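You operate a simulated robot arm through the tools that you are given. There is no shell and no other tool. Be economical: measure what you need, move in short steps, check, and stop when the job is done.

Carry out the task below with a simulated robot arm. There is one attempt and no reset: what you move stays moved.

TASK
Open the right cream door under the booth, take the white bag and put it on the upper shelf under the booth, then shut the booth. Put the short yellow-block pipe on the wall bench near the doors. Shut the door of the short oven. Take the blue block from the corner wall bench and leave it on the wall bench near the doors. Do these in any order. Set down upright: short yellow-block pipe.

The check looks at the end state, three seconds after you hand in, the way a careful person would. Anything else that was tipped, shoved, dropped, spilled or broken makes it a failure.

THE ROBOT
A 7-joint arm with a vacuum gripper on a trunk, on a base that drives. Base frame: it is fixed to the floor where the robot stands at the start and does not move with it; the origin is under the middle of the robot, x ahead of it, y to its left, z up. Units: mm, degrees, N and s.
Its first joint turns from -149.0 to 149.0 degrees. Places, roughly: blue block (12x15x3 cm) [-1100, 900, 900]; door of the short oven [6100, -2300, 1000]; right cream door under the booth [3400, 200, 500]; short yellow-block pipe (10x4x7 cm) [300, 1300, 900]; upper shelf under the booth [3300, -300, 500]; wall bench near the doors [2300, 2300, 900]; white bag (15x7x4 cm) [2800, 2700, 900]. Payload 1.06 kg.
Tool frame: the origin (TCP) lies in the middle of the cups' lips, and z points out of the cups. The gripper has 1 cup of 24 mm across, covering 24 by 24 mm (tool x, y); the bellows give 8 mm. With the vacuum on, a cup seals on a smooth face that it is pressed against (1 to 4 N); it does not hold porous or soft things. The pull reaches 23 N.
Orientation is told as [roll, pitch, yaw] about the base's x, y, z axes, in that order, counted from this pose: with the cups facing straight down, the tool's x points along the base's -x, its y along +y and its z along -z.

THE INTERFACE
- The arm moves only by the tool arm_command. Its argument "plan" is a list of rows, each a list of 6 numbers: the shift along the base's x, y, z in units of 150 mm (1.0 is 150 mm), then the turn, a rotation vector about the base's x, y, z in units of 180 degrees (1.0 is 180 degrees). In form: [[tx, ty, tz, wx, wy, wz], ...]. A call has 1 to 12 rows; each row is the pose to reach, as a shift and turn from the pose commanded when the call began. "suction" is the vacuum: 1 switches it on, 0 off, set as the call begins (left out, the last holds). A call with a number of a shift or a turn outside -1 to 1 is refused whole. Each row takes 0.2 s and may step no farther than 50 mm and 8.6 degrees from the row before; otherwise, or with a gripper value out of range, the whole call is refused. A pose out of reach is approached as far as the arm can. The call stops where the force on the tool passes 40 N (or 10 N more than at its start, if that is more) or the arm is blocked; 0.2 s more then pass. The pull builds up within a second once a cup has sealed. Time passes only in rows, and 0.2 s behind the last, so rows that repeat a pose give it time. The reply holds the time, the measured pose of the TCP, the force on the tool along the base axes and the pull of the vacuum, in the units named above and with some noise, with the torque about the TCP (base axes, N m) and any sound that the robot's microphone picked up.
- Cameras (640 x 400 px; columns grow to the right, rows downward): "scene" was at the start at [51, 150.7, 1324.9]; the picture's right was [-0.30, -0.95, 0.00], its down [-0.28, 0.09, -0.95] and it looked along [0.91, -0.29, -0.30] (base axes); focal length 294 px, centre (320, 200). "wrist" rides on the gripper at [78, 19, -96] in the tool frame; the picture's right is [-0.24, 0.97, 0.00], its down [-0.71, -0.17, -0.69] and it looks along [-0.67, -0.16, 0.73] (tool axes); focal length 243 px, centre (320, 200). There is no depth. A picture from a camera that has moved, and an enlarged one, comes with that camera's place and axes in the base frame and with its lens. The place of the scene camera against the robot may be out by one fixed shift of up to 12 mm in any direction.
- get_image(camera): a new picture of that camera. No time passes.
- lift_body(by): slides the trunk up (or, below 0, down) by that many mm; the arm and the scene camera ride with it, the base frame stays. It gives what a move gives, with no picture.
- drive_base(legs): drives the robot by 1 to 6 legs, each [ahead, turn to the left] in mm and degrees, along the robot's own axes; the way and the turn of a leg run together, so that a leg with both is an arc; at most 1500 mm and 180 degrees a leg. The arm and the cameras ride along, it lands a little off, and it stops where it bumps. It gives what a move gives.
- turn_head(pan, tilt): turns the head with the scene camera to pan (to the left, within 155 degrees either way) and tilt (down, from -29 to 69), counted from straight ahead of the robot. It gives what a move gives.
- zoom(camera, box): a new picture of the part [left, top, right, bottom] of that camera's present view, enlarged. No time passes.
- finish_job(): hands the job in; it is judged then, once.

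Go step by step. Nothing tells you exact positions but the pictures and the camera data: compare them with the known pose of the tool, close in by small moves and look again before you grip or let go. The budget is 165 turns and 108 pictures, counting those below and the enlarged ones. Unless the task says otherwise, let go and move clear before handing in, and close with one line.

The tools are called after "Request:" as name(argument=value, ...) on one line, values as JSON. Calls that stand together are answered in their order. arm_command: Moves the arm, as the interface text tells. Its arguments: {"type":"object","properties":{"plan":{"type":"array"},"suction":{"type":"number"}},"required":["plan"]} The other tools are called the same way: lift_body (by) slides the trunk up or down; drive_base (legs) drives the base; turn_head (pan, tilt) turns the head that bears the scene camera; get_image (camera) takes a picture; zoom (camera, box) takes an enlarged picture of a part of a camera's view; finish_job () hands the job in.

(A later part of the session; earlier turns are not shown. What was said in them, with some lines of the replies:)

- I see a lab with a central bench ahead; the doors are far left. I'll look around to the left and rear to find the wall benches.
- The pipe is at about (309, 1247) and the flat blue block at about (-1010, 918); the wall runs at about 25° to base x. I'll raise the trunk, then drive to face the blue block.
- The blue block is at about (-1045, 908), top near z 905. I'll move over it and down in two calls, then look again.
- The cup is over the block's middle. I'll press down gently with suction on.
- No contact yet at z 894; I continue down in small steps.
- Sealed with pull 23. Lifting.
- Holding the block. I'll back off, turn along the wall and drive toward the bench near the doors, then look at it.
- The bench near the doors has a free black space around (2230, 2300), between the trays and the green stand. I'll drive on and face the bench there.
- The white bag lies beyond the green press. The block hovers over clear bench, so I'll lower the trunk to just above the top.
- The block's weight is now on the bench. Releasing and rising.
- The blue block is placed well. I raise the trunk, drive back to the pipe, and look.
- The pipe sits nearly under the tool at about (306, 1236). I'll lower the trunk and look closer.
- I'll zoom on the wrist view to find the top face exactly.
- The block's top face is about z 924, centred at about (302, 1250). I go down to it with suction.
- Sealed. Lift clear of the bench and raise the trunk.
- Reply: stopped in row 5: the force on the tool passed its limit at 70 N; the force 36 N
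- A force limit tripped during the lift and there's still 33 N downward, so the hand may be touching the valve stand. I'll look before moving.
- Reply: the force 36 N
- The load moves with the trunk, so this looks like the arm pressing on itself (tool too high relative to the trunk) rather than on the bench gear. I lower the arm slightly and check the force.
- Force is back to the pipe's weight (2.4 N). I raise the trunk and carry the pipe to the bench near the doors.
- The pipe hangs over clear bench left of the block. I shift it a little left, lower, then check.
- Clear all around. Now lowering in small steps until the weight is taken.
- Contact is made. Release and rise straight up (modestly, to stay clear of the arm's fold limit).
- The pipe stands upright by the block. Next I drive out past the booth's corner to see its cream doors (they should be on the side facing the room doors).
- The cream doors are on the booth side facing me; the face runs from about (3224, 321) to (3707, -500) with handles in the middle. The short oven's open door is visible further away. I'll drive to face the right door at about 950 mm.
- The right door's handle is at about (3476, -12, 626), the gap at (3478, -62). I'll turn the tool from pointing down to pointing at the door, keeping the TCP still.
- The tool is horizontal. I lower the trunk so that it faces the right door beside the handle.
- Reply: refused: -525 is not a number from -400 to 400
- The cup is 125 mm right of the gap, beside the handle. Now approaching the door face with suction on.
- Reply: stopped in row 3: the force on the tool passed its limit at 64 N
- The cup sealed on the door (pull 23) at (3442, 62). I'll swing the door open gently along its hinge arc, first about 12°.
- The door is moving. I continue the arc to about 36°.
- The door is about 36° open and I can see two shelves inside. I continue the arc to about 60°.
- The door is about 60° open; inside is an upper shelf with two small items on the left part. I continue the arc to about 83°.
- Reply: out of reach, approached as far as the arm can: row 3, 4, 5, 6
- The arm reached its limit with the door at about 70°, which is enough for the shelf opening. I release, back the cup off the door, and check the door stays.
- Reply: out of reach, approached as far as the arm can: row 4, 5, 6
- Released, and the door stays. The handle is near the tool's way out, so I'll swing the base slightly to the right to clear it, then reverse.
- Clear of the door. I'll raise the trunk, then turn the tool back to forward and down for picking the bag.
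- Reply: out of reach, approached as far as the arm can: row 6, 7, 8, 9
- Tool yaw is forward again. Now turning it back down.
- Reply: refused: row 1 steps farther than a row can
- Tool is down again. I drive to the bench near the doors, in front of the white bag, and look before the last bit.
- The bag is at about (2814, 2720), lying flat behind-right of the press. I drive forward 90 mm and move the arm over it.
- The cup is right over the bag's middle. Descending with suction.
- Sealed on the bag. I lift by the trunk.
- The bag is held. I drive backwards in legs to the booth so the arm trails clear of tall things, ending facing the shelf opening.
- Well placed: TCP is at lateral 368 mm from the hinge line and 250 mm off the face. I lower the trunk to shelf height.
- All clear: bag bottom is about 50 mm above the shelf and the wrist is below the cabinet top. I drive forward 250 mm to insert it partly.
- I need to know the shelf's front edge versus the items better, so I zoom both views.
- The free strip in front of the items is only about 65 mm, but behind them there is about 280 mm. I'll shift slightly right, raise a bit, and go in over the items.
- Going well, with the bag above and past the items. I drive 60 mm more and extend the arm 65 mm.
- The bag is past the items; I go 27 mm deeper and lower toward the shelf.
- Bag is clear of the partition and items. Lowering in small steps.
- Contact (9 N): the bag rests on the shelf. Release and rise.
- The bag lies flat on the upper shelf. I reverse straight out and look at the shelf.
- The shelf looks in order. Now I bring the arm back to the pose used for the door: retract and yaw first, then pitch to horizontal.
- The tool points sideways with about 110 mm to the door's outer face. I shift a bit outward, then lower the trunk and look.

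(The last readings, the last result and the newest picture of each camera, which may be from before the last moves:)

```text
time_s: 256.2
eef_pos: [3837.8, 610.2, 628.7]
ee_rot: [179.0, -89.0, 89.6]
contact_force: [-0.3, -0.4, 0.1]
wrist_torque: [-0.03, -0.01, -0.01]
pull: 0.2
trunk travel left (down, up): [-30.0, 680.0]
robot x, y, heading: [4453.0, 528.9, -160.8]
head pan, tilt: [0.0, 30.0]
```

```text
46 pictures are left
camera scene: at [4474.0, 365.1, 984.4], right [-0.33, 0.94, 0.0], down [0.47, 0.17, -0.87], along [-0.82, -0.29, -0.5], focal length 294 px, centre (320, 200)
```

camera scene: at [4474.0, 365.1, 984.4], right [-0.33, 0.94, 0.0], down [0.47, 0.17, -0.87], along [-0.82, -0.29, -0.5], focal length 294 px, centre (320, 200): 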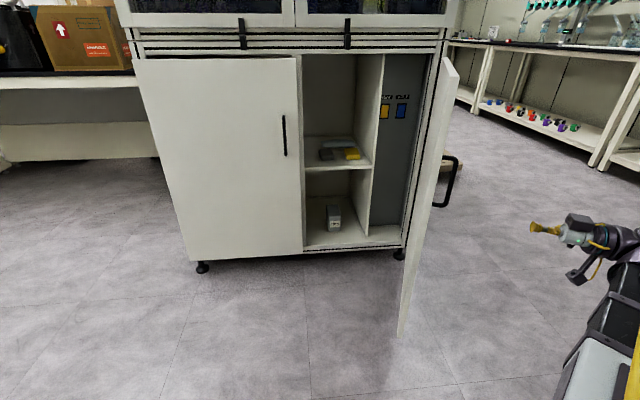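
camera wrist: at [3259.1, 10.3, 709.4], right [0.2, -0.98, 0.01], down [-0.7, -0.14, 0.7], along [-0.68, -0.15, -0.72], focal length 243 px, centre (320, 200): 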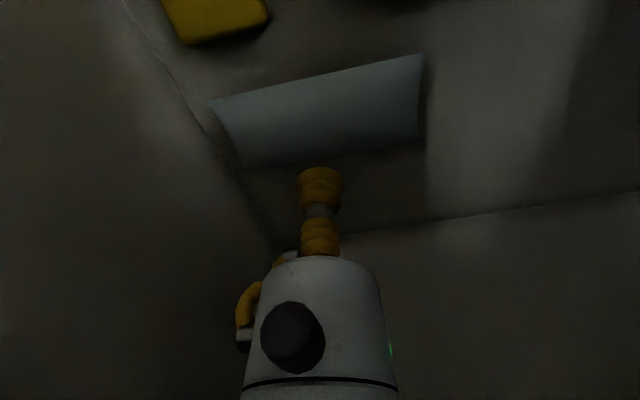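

The same pose as at the exit, and the bag is visible behind the items. I retrace: forward 220 mm, then turn left 9°.

Request:
drive_base(legs=[[215, 0], [0, 9]])

Request:
get_image(camera="scene")

```text
time_s: 258.5
eef_pos: [3630.7, 443.5, 628.8]
ee_rot: [179.0, -88.9, 98.5]
contact_force: [0.2, -0.8, 0.6]
wrist_torque: [0.0, 0.02, 0.02]
pull: 0.2
trunk travel left (down, up): [-30.0, 680.0]
robot x, y, heading: [4253.9, 463.8, -151.4]
head pan, tilt: [0.0, 30.0]
```

```text
45 pictures are left
camera scene: at [4298.3, 298.3, 984.4], right [-0.47, 0.88, 0.0], down [0.44, 0.24, -0.87], along [-0.76, -0.41, -0.5], focal length 294 px, centre (320, 200)
```

scene: 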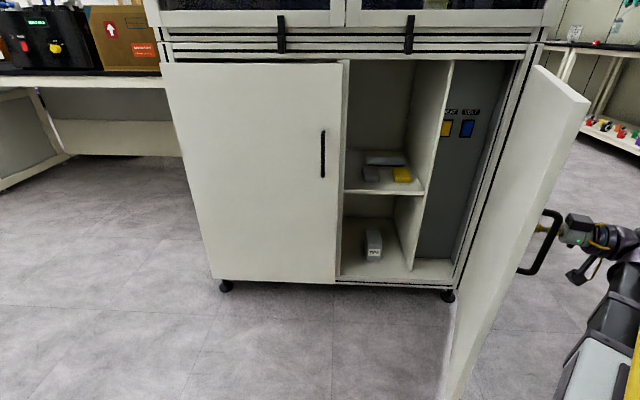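

The tool is about 35 mm from the door's outer face. I press in with suction on to take hold of the door.

Request:
arm_command(plan=[[0.017, -0.13, 0, 0, 0, 0], [0.028, -0.21, 0, 0, 0, 0], [0.034, -0.26, 0, 0, 0, 0], [0.038, -0.29, 0, 0, 0, 0]], suction=1)

```text
time_s: 259.5
eef_pos: [3637.4, 399.3, 629.2]
ee_rot: [179.6, -89.1, 97.8]
contact_force: [4.9, 0.8, -1.5]
wrist_torque: [0.08, 0.12, -0.25]
pull: 23.0
trunk travel left (down, up): [-30.0, 680.0]
robot x, y, heading: [4252.2, 462.2, -151.8]
head pan, tilt: [0.0, 30.0]
```

Sealed on the door. Now I swing it shut along the arc, first 24°.

Request:
arm_command(plan=[[-0.008, -0.165, 0, 0, 0, -0.0222], [-0.028, -0.329, 0, 0, 0, -0.0444], [-0.059, -0.491, 0, 0, 0, -0.0667], [-0.101, -0.651, 0, 0, 0, -0.0889], [-0.154, -0.807, 0, 0, 0, -0.1111], [-0.218, -0.959, 0, 0, 0, -0.1333]])

```text
time_s: 260.9
eef_pos: [3604.6, 254.6, 627.5]
ee_rot: [-179.8, -88.9, 73.3]
contact_force: [4.5, -1.4, 2.6]
wrist_torque: [0.06, -0.01, -0.27]
pull: 23.2
trunk travel left (down, up): [-30.0, 680.0]
robot x, y, heading: [4251.0, 455.6, -151.8]
head pan, tilt: [0.0, 30.0]
```

Request:
arm_command(plan=[[-0.075, -0.147, 0, 0, 0, -0.0222], [-0.159, -0.289, 0, 0, 0, -0.0444], [-0.253, -0.425, 0, 0, 0, -0.0667], [-0.357, -0.554, 0, 0, 0, -0.0889], [-0.469, -0.675, 0, 0, 0, -0.1111], [-0.59, -0.788, 0, 0, 0, -0.1333], [-0.718, -0.893, 0, 0, 0, -0.1556], [-0.819, -0.965, 0, 0, 0, -0.1722]])

Request:
get_image(camera="scene")

```text
time_s: 262.7
eef_pos: [3481.8, 110.7, 627.8]
ee_rot: [179.8, -88.8, 42.6]
contact_force: [-0.4, 1.6, 6.3]
wrist_torque: [0.17, -0.05, -0.17]
pull: 23.1
trunk travel left (down, up): [-30.0, 680.0]
robot x, y, heading: [4252.4, 461.7, -151.6]
head pan, tilt: [0.0, 30.0]
```

```text
44 pictures are left
camera scene: at [4298.7, 298.5, 984.4], right [-0.47, 0.88, 0.0], down [0.44, 0.24, -0.87], along [-0.76, -0.41, -0.5], focal length 294 px, centre (320, 200)
```

scene: 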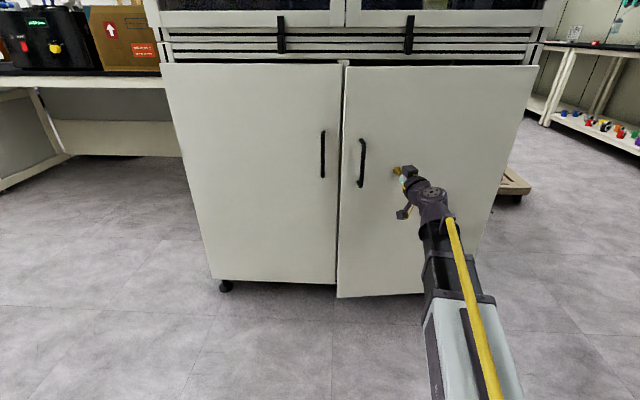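

Almost shut. Finishing the last 9° and pressing lightly.

Request:
arm_command(plan=[[-0.104, -0.067, 0, 0, 0, -0.0167], [-0.211, -0.129, 0, 0, 0, -0.0333], [-0.322, -0.184, 0, 0, 0, -0.05], [-0.35, -0.197, 0, 0, 0, -0.05]])

Request:
get_image(camera="scene")

```text
time_s: 263.7
eef_pos: [3432.5, 82.0, 628.8]
ee_rot: [179.1, -89.0, 34.4]
contact_force: [33.0, 18.9, -5.7]
wrist_torque: [0.04, 0.03, -0.11]
pull: 22.9
trunk travel left (down, up): [-30.0, 680.0]
robot x, y, heading: [4252.4, 462.4, -151.7]
head pan, tilt: [0.0, 30.0]
```

```text
43 pictures are left
camera scene: at [4299.7, 299.1, 984.2], right [-0.47, 0.88, 0.0], down [0.44, 0.24, -0.87], along [-0.76, -0.41, -0.5], focal length 294 px, centre (320, 200)
```

scene: 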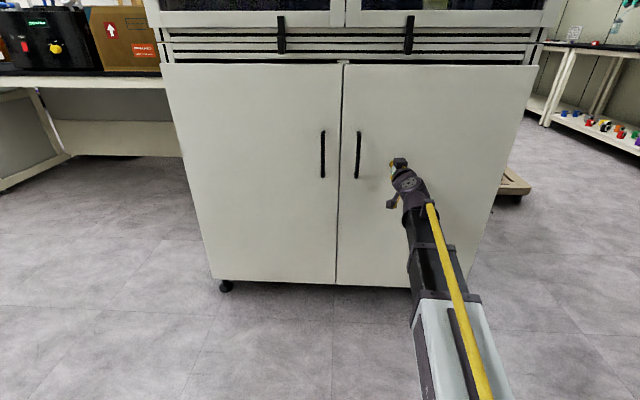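

The door is flush and pressing back at 38 N, so it is shut. Release and back off straight.

Request:
arm_command(plan=[[0.015, 0.008, 0, 0, 0, 0], [0.015, 0.008, 0, 0, 0, 0], [0.015, 0.008, 0, 0, 0, 0], [0.015, 0.008, 0, 0, 0, 0], [0.1, 0.05, 0, 0, 0, 0], [0.3, 0.15, 0, 0, 0, 0], [0.55, 0.28, 0, 0, 0, 0]], suction=0)

Request:
get_image(camera="scene")

```text
time_s: 265.3
eef_pos: [3511.2, 122.2, 629.0]
ee_rot: [-178.6, -89.1, 32.1]
contact_force: [0.1, 0.1, 0.6]
wrist_torque: [0.02, 0.0, 0.03]
pull: 0.1
trunk travel left (down, up): [-30.0, 680.0]
robot x, y, heading: [4252.6, 459.4, -151.6]
head pan, tilt: [0.0, 30.0]
```

```text
42 pictures are left
camera scene: at [4298.2, 298.2, 984.4], right [-0.47, 0.88, 0.0], down [0.44, 0.24, -0.87], along [-0.76, -0.41, -0.5], focal length 294 px, centre (320, 200)
```

scene: 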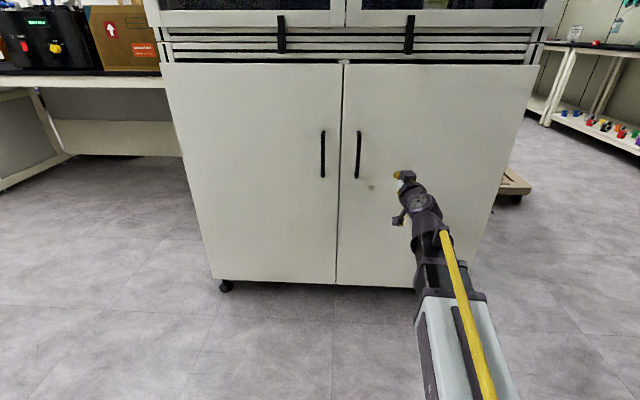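

The booth is shut. Now for the short oven: I look toward it from here.

Request:
turn_head(pan=92, tilt=8)

Request:
get_image(camera="scene")

```text
time_s: 267.0
eef_pos: [3511.6, 123.3, 628.6]
ee_rot: [179.4, -89.0, 33.9]
contact_force: [0.1, 0.0, 0.9]
wrist_torque: [0.02, 0.0, 0.02]
pull: 0.1
trunk travel left (down, up): [-30.0, 680.0]
robot x, y, heading: [4247.3, 456.2, -151.6]
head pan, tilt: [92.0, 8.0]
```

```text
41 pictures are left
camera scene: at [4424.6, 261.1, 1019.9], right [-0.86, -0.5, 0.0], down [-0.07, 0.12, -0.99], along [0.5, -0.86, -0.14], focal length 294 px, centre (320, 200)
```

scene: 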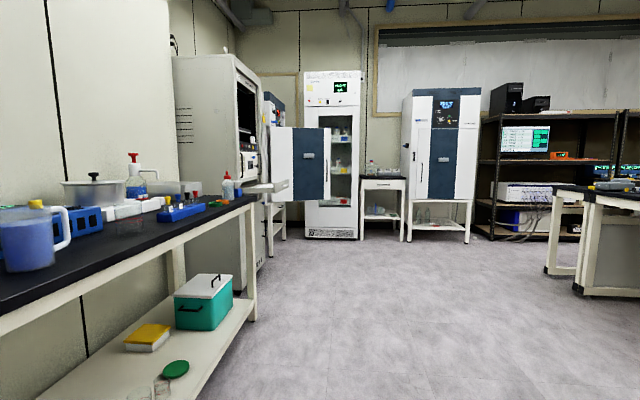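

The oven's door stands out from the wall line, about 90° open, its outer face toward us: hinge near (6390, -2190), free edge near (5870, -2435), z 560–1340. I raise the trunk, reverse and drive down the aisle toward it.

Request:
drive_base(legs=[[-200, 0], [0, 86.6]])

Request:
lift_body(by=330)

Request:
drive_base(legs=[[1000, 0], [900, 0]])

Request:
turn_head(pan=5, tilt=15)

Request:
get_image(camera="scene")

```text
time_s: 272.2
eef_pos: [4715.0, -204.1, 628.3]
ee_rot: [179.3, -89.0, 120.3]
contact_force: [0.0, 0.3, -0.2]
wrist_torque: [0.0, 0.02, 0.01]
pull: 0.0
trunk travel left (down, up): [-30.0, 680.0]
robot x, y, heading: [4427.8, 556.7, -65.6]
head pan, tilt: [92.0, 8.0]
```

```text
time_s: 275.5
eef_pos: [4714.4, -203.4, 958.4]
ee_rot: [179.5, -89.1, 120.2]
contact_force: [-0.3, -0.4, -0.7]
wrist_torque: [0.0, 0.0, -0.01]
pull: 0.1
trunk travel left (down, up): [-360.0, 350.0]
robot x, y, heading: [4428.9, 556.4, -65.4]
head pan, tilt: [92.0, 8.0]
```

```text
time_s: 284.9
eef_pos: [5509.7, -1912.2, 960.3]
ee_rot: [179.5, -89.0, 120.4]
contact_force: [0.1, 0.3, -0.4]
wrist_torque: [0.01, 0.01, 0.01]
pull: 0.2
trunk travel left (down, up): [-360.0, 350.0]
robot x, y, heading: [5219.8, -1150.1, -65.4]
head pan, tilt: [92.0, 8.0]
```

```text
time_s: 286.6
eef_pos: [5510.5, -1912.7, 958.7]
ee_rot: [179.7, -88.9, 120.2]
contact_force: [0.0, 0.4, 0.8]
wrist_torque: [0.01, 0.02, 0.02]
pull: 0.0
trunk travel left (down, up): [-360.0, 350.0]
robot x, y, heading: [5217.6, -1157.8, -65.1]
head pan, tilt: [5.0, 15.0]
```

```text
40 pictures are left
camera scene: at [5406.6, -1113.6, 1338.6], right [-0.87, -0.5, 0.0], down [-0.13, 0.22, -0.97], along [0.48, -0.84, -0.26], focal length 294 px, centre (320, 200)
```

scene: 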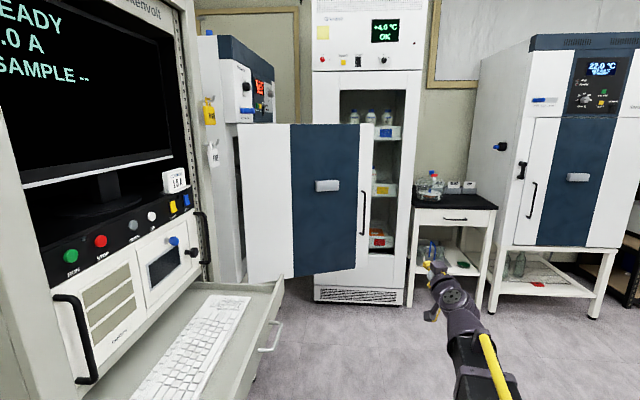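

The picture shows the oven door clearly: hinge near (6420, -2140), free edge near (5934, -2568), outer face toward us with a handle at the free edge. I'll lower a bit and go to a spot facing it at heading -35°.

Request:
lift_body(by=-80)

Request:
drive_base(legs=[[0, -20], [740, 0], [0, 50]])

Request:
turn_head(pan=0, tilt=25)

Request:
get_image(camera="scene")

```text
time_s: 287.7
eef_pos: [5509.7, -1912.1, 878.3]
ee_rot: [179.7, -89.1, 120.2]
contact_force: [0.6, 0.1, -0.4]
wrist_torque: [0.01, -0.02, -0.01]
pull: 0.0
trunk travel left (down, up): [-280.0, 430.0]
robot x, y, heading: [5213.1, -1156.6, -65.3]
head pan, tilt: [5.0, 15.0]
```

```text
time_s: 295.0
eef_pos: [5887.0, -2433.8, 879.9]
ee_rot: [-172.7, -88.6, 139.5]
contact_force: [-0.3, 0.7, -0.9]
wrist_torque: [0.0, 0.0, -0.01]
pull: 0.0
trunk travel left (down, up): [-280.0, 430.0]
robot x, y, heading: [5278.4, -1893.4, -37.5]
head pan, tilt: [5.0, 15.0]
stopped in leg 3: the force on the tool passed its limit at 53 N (the readings are from after the stop); the commanded pose is now the measured one
```

```text
time_s: 295.7
eef_pos: [5888.2, -2434.1, 879.7]
ee_rot: [-173.9, -88.6, 140.7]
contact_force: [0.6, 0.1, 0.2]
wrist_torque: [-0.03, -0.01, -0.01]
pull: 0.0
trunk travel left (down, up): [-280.0, 430.0]
robot x, y, heading: [5283.9, -1891.1, -37.4]
head pan, tilt: [0.0, 25.0]
```

```text
39 pictures are left
camera scene: at [5428.8, -1777.1, 1242.4], right [-0.61, -0.79, 0.0], down [-0.34, 0.26, -0.91], along [0.72, -0.55, -0.42], focal length 294 px, centre (320, 200)
```

scene: 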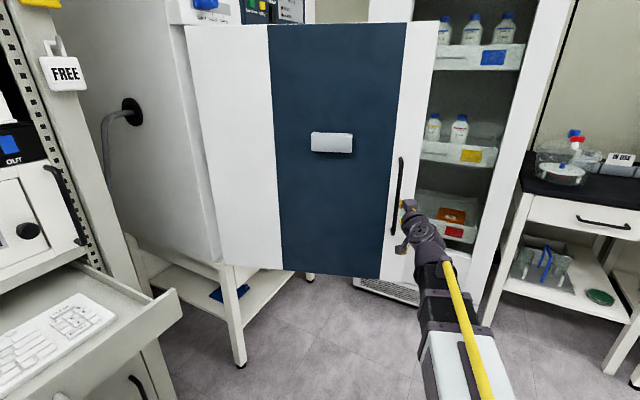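

The cup bumped the side of the door's handle; nothing serious. I back off, turn left 9° to aim left of the handle, and approach again.

Request:
drive_base(legs=[[-150, 0], [0, 9], [150, 0]])

Request:
get_image(camera="scene")

```text
time_s: 298.7
eef_pos: [5978.9, -2313.2, 878.4]
ee_rot: [-173.9, -88.5, 149.6]
contact_force: [0.1, -0.2, 0.1]
wrist_torque: [0.01, 0.0, -0.03]
pull: 0.0
trunk travel left (down, up): [-280.0, 430.0]
robot x, y, heading: [5297.1, -1873.4, -28.3]
head pan, tilt: [0.0, 25.0]
```

```text
38 pictures are left
camera scene: at [5424.0, -1737.5, 1242.3], right [-0.48, -0.88, 0.0], down [-0.37, 0.2, -0.91], along [0.8, -0.43, -0.42], focal length 294 px, centre (320, 200)
```

scene: 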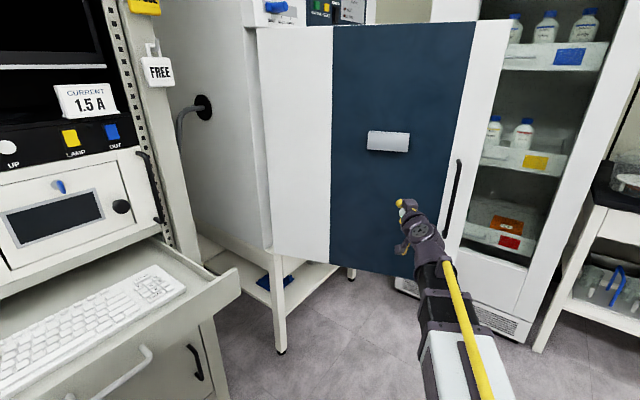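

The cup faces the blue panel below the knob. I push by driving straight forward in two short legs, watching the force.

Request:
drive_base(legs=[[150, 0]])

Request:
get_image(camera="scene")

```text
time_s: 300.1
eef_pos: [6110.2, -2384.5, 879.9]
ee_rot: [-173.9, -88.6, 149.4]
contact_force: [-0.9, 0.1, 0.0]
wrist_torque: [0.04, 0.03, 0.02]
pull: 0.0
trunk travel left (down, up): [-280.0, 430.0]
robot x, y, heading: [5426.9, -1943.1, -28.3]
head pan, tilt: [0.0, 25.0]
```

```text
37 pictures are left
camera scene: at [5555.9, -1809.3, 1242.3], right [-0.48, -0.88, 0.0], down [-0.37, 0.2, -0.91], along [0.8, -0.43, -0.42], focal length 294 px, centre (320, 200)
```

scene: 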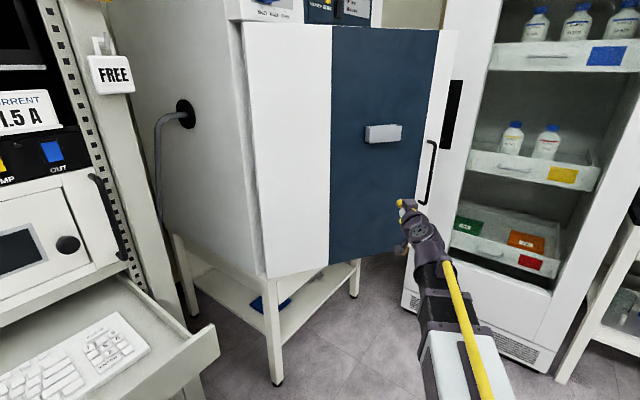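

The door is swinging shut with little force. I continue another 130 mm.

Request:
drive_base(legs=[[130, 0]])

Request:
get_image(camera="scene")

```text
time_s: 301.4
eef_pos: [6222.9, -2448.4, 878.4]
ee_rot: [-173.6, -88.6, 149.1]
contact_force: [0.2, -0.5, 0.1]
wrist_torque: [0.03, -0.01, 0.01]
pull: 0.0
trunk travel left (down, up): [-280.0, 430.0]
robot x, y, heading: [5544.3, -2006.4, -28.5]
head pan, tilt: [0.0, 25.0]
```

```text
36 pictures are left
camera scene: at [5670.2, -1871.5, 1242.3], right [-0.48, -0.88, 0.0], down [-0.37, 0.2, -0.91], along [0.8, -0.43, -0.42], focal length 294 px, centre (320, 200)
```

scene: 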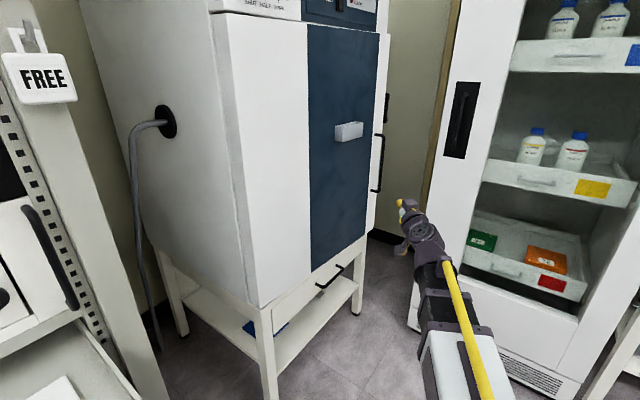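

The door has swung away from the cup and looks nearly shut. I zoom in to check.

Request:
zoom(camera="scene", box=[200, 0, 440, 150])

Request:
turn_head(pan=0, tilt=5)

Request:
get_image(camera="scene")

```text
2.67 times, centred on (320, 75) of scene
camera zoom: at [5670.2, -1871.5, 1242.3], right [-0.48, -0.88, 0.0], down [-0.37, 0.2, -0.91], along [0.8, -0.43, -0.42], focal length 784 px, centre (320, 533)
```

zoom: 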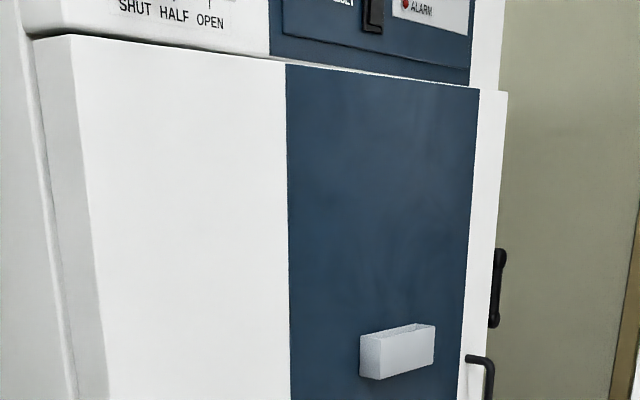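

```text
time_s: 302.2
eef_pos: [6223.7, -2447.3, 878.7]
ee_rot: [-173.4, -88.6, 149.1]
contact_force: [-0.7, -0.2, -0.1]
wrist_torque: [-0.02, -0.02, -0.05]
pull: 0.2
trunk travel left (down, up): [-280.0, 430.0]
robot x, y, heading: [5540.8, -2006.1, -28.7]
head pan, tilt: [0.0, 5.0]
```

```text
34 pictures are left
camera scene: at [5669.9, -1871.4, 1274.7], right [-0.48, -0.88, 0.0], down [-0.08, 0.04, -1.0], along [0.87, -0.48, -0.09], focal length 294 px, centre (320, 200)
```

scene: 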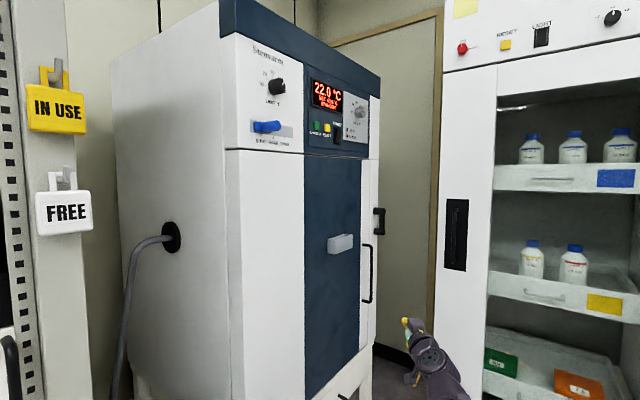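

Looks nearly flush. I zoom on the display and edge for a sign of "door".

Request:
zoom(camera="scene", box=[290, 60, 400, 180])

```text
3.33 times, centred on (345, 120) of scene
camera zoom: at [5669.9, -1871.4, 1274.7], right [-0.48, -0.88, 0.0], down [-0.08, 0.04, -1.0], along [0.87, -0.48, -0.09], focal length 980 px, centre (237, 467)
```

zoom: 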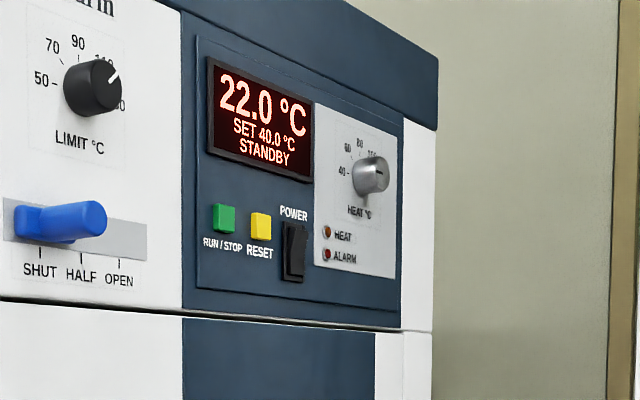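

The door seems shut or nearly so; I'll press it home squarely. I drive forward 120 mm, then turn the tool to heading 25° in front of the door.

Request:
drive_base(legs=[[110, 0]])

Request:
arm_command(plan=[[0.1, 0.12, 0, 0, 0, 0.045], [0.2, 0.24, 0, 0, 0, 0.09], [0.3, 0.37, 0, 0, 0, 0.135], [0.4, 0.49, 0, 0, 0, 0.18], [0.5, 0.61, 0, 0, 0, 0.225], [0.62, 0.73, 0, 0, 0, 0.27]])

Request:
turn_head(pan=0, tilt=18)

Request:
get_image(camera="scene")

```text
time_s: 303.4
eef_pos: [6321.0, -2501.9, 880.0]
ee_rot: [-173.7, -88.6, 149.0]
contact_force: [-0.3, 0.2, -0.3]
wrist_torque: [-0.01, 0.0, -0.01]
pull: 0.1
trunk travel left (down, up): [-280.0, 430.0]
robot x, y, heading: [5637.4, -2061.5, -28.5]
head pan, tilt: [0.0, 5.0]
```

```text
time_s: 304.8
eef_pos: [6414.6, -2391.7, 879.0]
ee_rot: [-173.8, -88.6, -161.9]
contact_force: [0.0, 0.5, -0.3]
wrist_torque: [0.01, 0.0, -0.01]
pull: 0.1
trunk travel left (down, up): [-280.0, 430.0]
robot x, y, heading: [5639.5, -2059.0, -28.6]
head pan, tilt: [0.0, 5.0]
```

```text
time_s: 305.5
eef_pos: [6412.0, -2392.1, 880.0]
ee_rot: [-173.7, -88.6, -162.2]
contact_force: [0.3, 0.2, -0.2]
wrist_torque: [0.02, 0.05, -0.02]
pull: 0.1
trunk travel left (down, up): [-280.0, 430.0]
robot x, y, heading: [5634.5, -2062.5, -28.4]
head pan, tilt: [0.0, 18.0]
```

```text
32 pictures are left
camera scene: at [5767.7, -1924.8, 1253.7], right [-0.48, -0.88, 0.0], down [-0.27, 0.15, -0.95], along [0.83, -0.46, -0.31], focal length 294 px, centre (320, 200)
```

scene: 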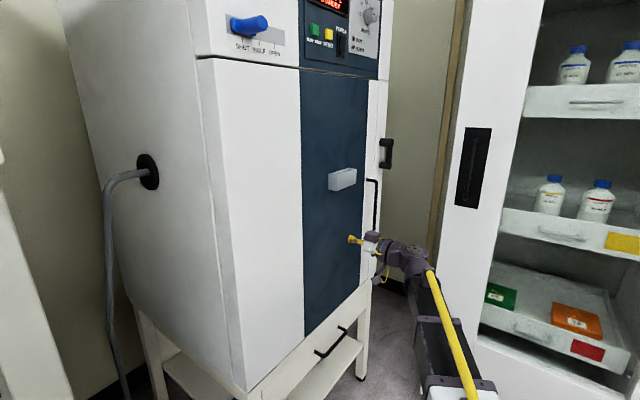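

The cup faces the door panel squarely. I press forward gradually; a firm stop will show it is shut.

Request:
arm_command(plan=[[0.2, 0.093, 0, 0, 0, 0], [0.35, 0.163, 0, 0, 0, 0], [0.45, 0.21, 0, 0, 0, 0], [0.52, 0.243, 0, 0, 0, 0], [0.58, 0.271, 0, 0, 0, 0], [0.64, 0.299, 0, 0, 0, 0], [0.7, 0.327, 0, 0, 0, 0], [0.76, 0.355, 0, 0, 0, 0]])

Request:
get_image(camera="scene")

```text
time_s: 306.4
eef_pos: [6476.2, -2364.2, 880.6]
ee_rot: [-173.7, -88.4, -162.5]
contact_force: [-17.0, -6.3, 3.0]
wrist_torque: [-0.05, 0.12, -0.01]
pull: 0.0
trunk travel left (down, up): [-280.0, 430.0]
robot x, y, heading: [5637.9, -2057.9, -29.2]
head pan, tilt: [0.0, 18.0]
stopped in row 4: the force on the tool passed its limit at 52 N (the readings are from after the stop); the commanded pose is now the measured one
```

```text
31 pictures are left
camera scene: at [5766.5, -1926.0, 1254.0], right [-0.49, -0.87, 0.0], down [-0.27, 0.15, -0.95], along [0.83, -0.46, -0.31], focal length 294 px, centre (320, 200)
```

scene: 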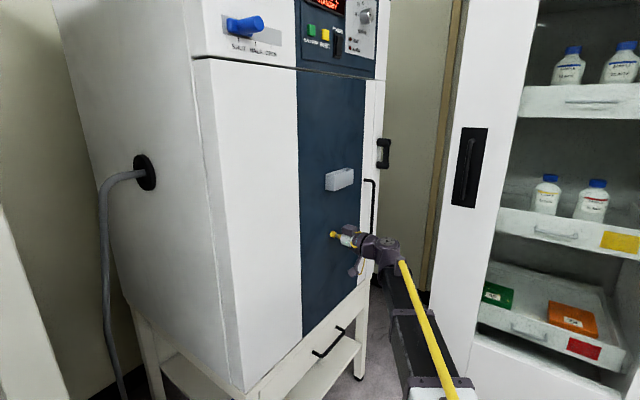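

A firm stop at 52 N: the door is against its frame. I zoom to confirm.

Request:
zoom(camera="scene", box=[280, 40, 420, 140])

Request:
zoom(camera="scene", box=[220, 250, 400, 390])

```text
4.00 times, centred on (350, 90) of scene
camera zoom: at [5766.5, -1926.0, 1254.0], right [-0.49, -0.87, 0.0], down [-0.27, 0.15, -0.95], along [0.83, -0.46, -0.31], focal length 1176 px, centre (200, 640)
```

zoom: 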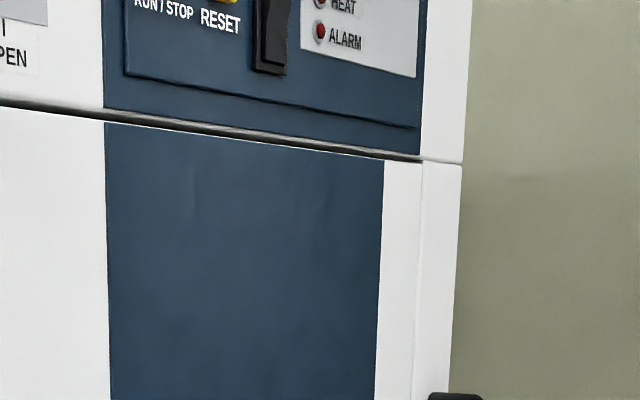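

```text
2.86 times, centred on (310, 320) of scene
camera zoom: at [5766.5, -1926.0, 1254.0], right [-0.49, -0.87, 0.0], down [-0.27, 0.15, -0.95], along [0.83, -0.46, -0.31], focal length 840 px, centre (349, -143)
```

zoom: 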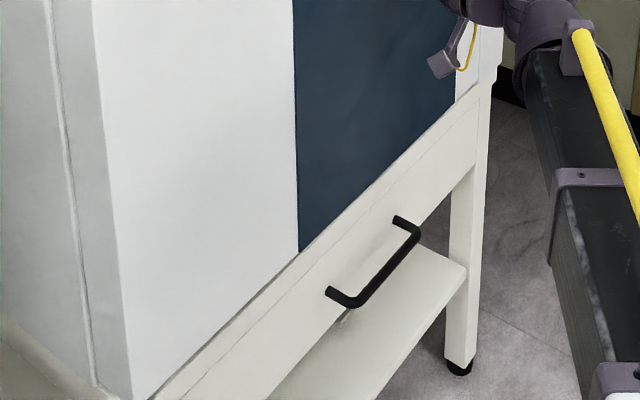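

The oven door is flush with its frame. I back the tool off and reverse clear.

Request:
arm_command(plan=[[-0.1, -0.045, 0, 0, 0, 0], [-0.35, -0.16, 0, 0, 0, 0], [-0.6, -0.28, 0, 0, 0, 0]])

Request:
drive_base(legs=[[-300, 0]])

Request:
get_image(camera="scene")

```text
time_s: 307.2
eef_pos: [6387.0, -2403.1, 879.6]
ee_rot: [-174.3, -88.7, -161.7]
contact_force: [-0.2, 0.4, -0.6]
wrist_torque: [-0.03, -0.01, 0.02]
pull: 0.0
trunk travel left (down, up): [-280.0, 430.0]
robot x, y, heading: [5634.8, -2058.3, -28.9]
head pan, tilt: [0.0, 18.0]
```

```text
time_s: 309.2
eef_pos: [6123.4, -2262.0, 879.8]
ee_rot: [-173.6, -88.7, -162.4]
contact_force: [0.4, -0.1, 0.5]
wrist_torque: [0.01, -0.05, 0.0]
pull: 0.1
trunk travel left (down, up): [-280.0, 430.0]
robot x, y, heading: [5371.9, -1917.0, -28.8]
head pan, tilt: [0.0, 18.0]
```

```text
28 pictures are left
camera scene: at [5505.7, -1780.1, 1253.7], right [-0.49, -0.87, 0.0], down [-0.27, 0.15, -0.95], along [0.83, -0.46, -0.31], focal length 294 px, centre (320, 200)
```

scene: 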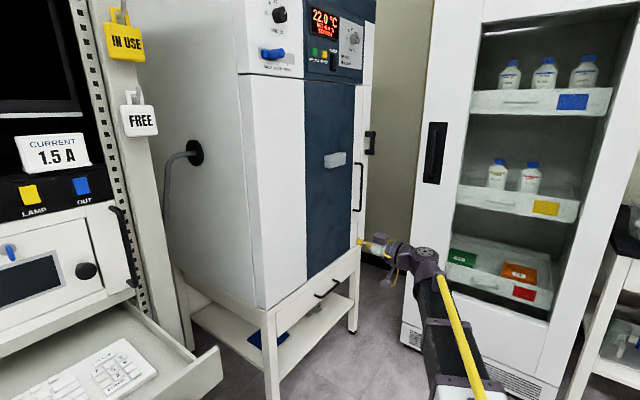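

The oven is shut and stays so. One last look back at the booth.

Request:
turn_head(pan=154, tilt=10)

Request:
get_image(camera="scene")

```text
time_s: 311.6
eef_pos: [6123.2, -2260.9, 880.1]
ee_rot: [-173.7, -88.7, -162.6]
contact_force: [0.8, 0.7, 0.1]
wrist_torque: [-0.01, -0.02, -0.01]
pull: 0.1
trunk travel left (down, up): [-280.0, 430.0]
robot x, y, heading: [5375.6, -1916.6, -29.0]
head pan, tilt: [154.0, 10.0]
```

```text
27 pictures are left
camera scene: at [5370.9, -1658.6, 1266.7], right [0.82, 0.57, 0.0], down [0.1, -0.14, -0.98], along [-0.56, 0.81, -0.17], focal length 294 px, centre (320, 200)
```

scene: 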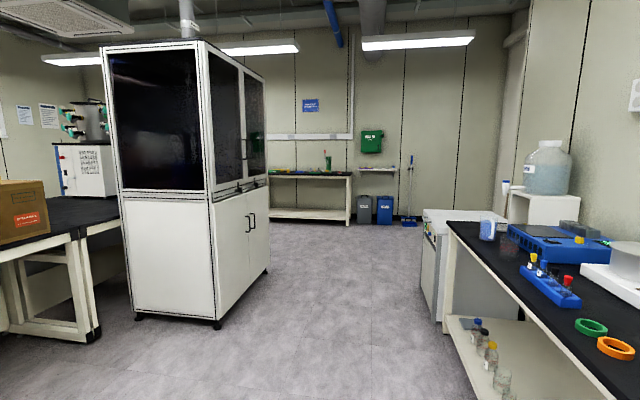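

The booth doors are shut and everything looks in order, so I hand in.

Request:
finish_job()

```text
The job is handed in.
```

All the tasks are done. The white bag lies on the upper shelf under the booth with the door shut again. The yellow-block pipe stands upright and the blue block lies beside it on the wall bench near the doors. The short oven's door is shut.
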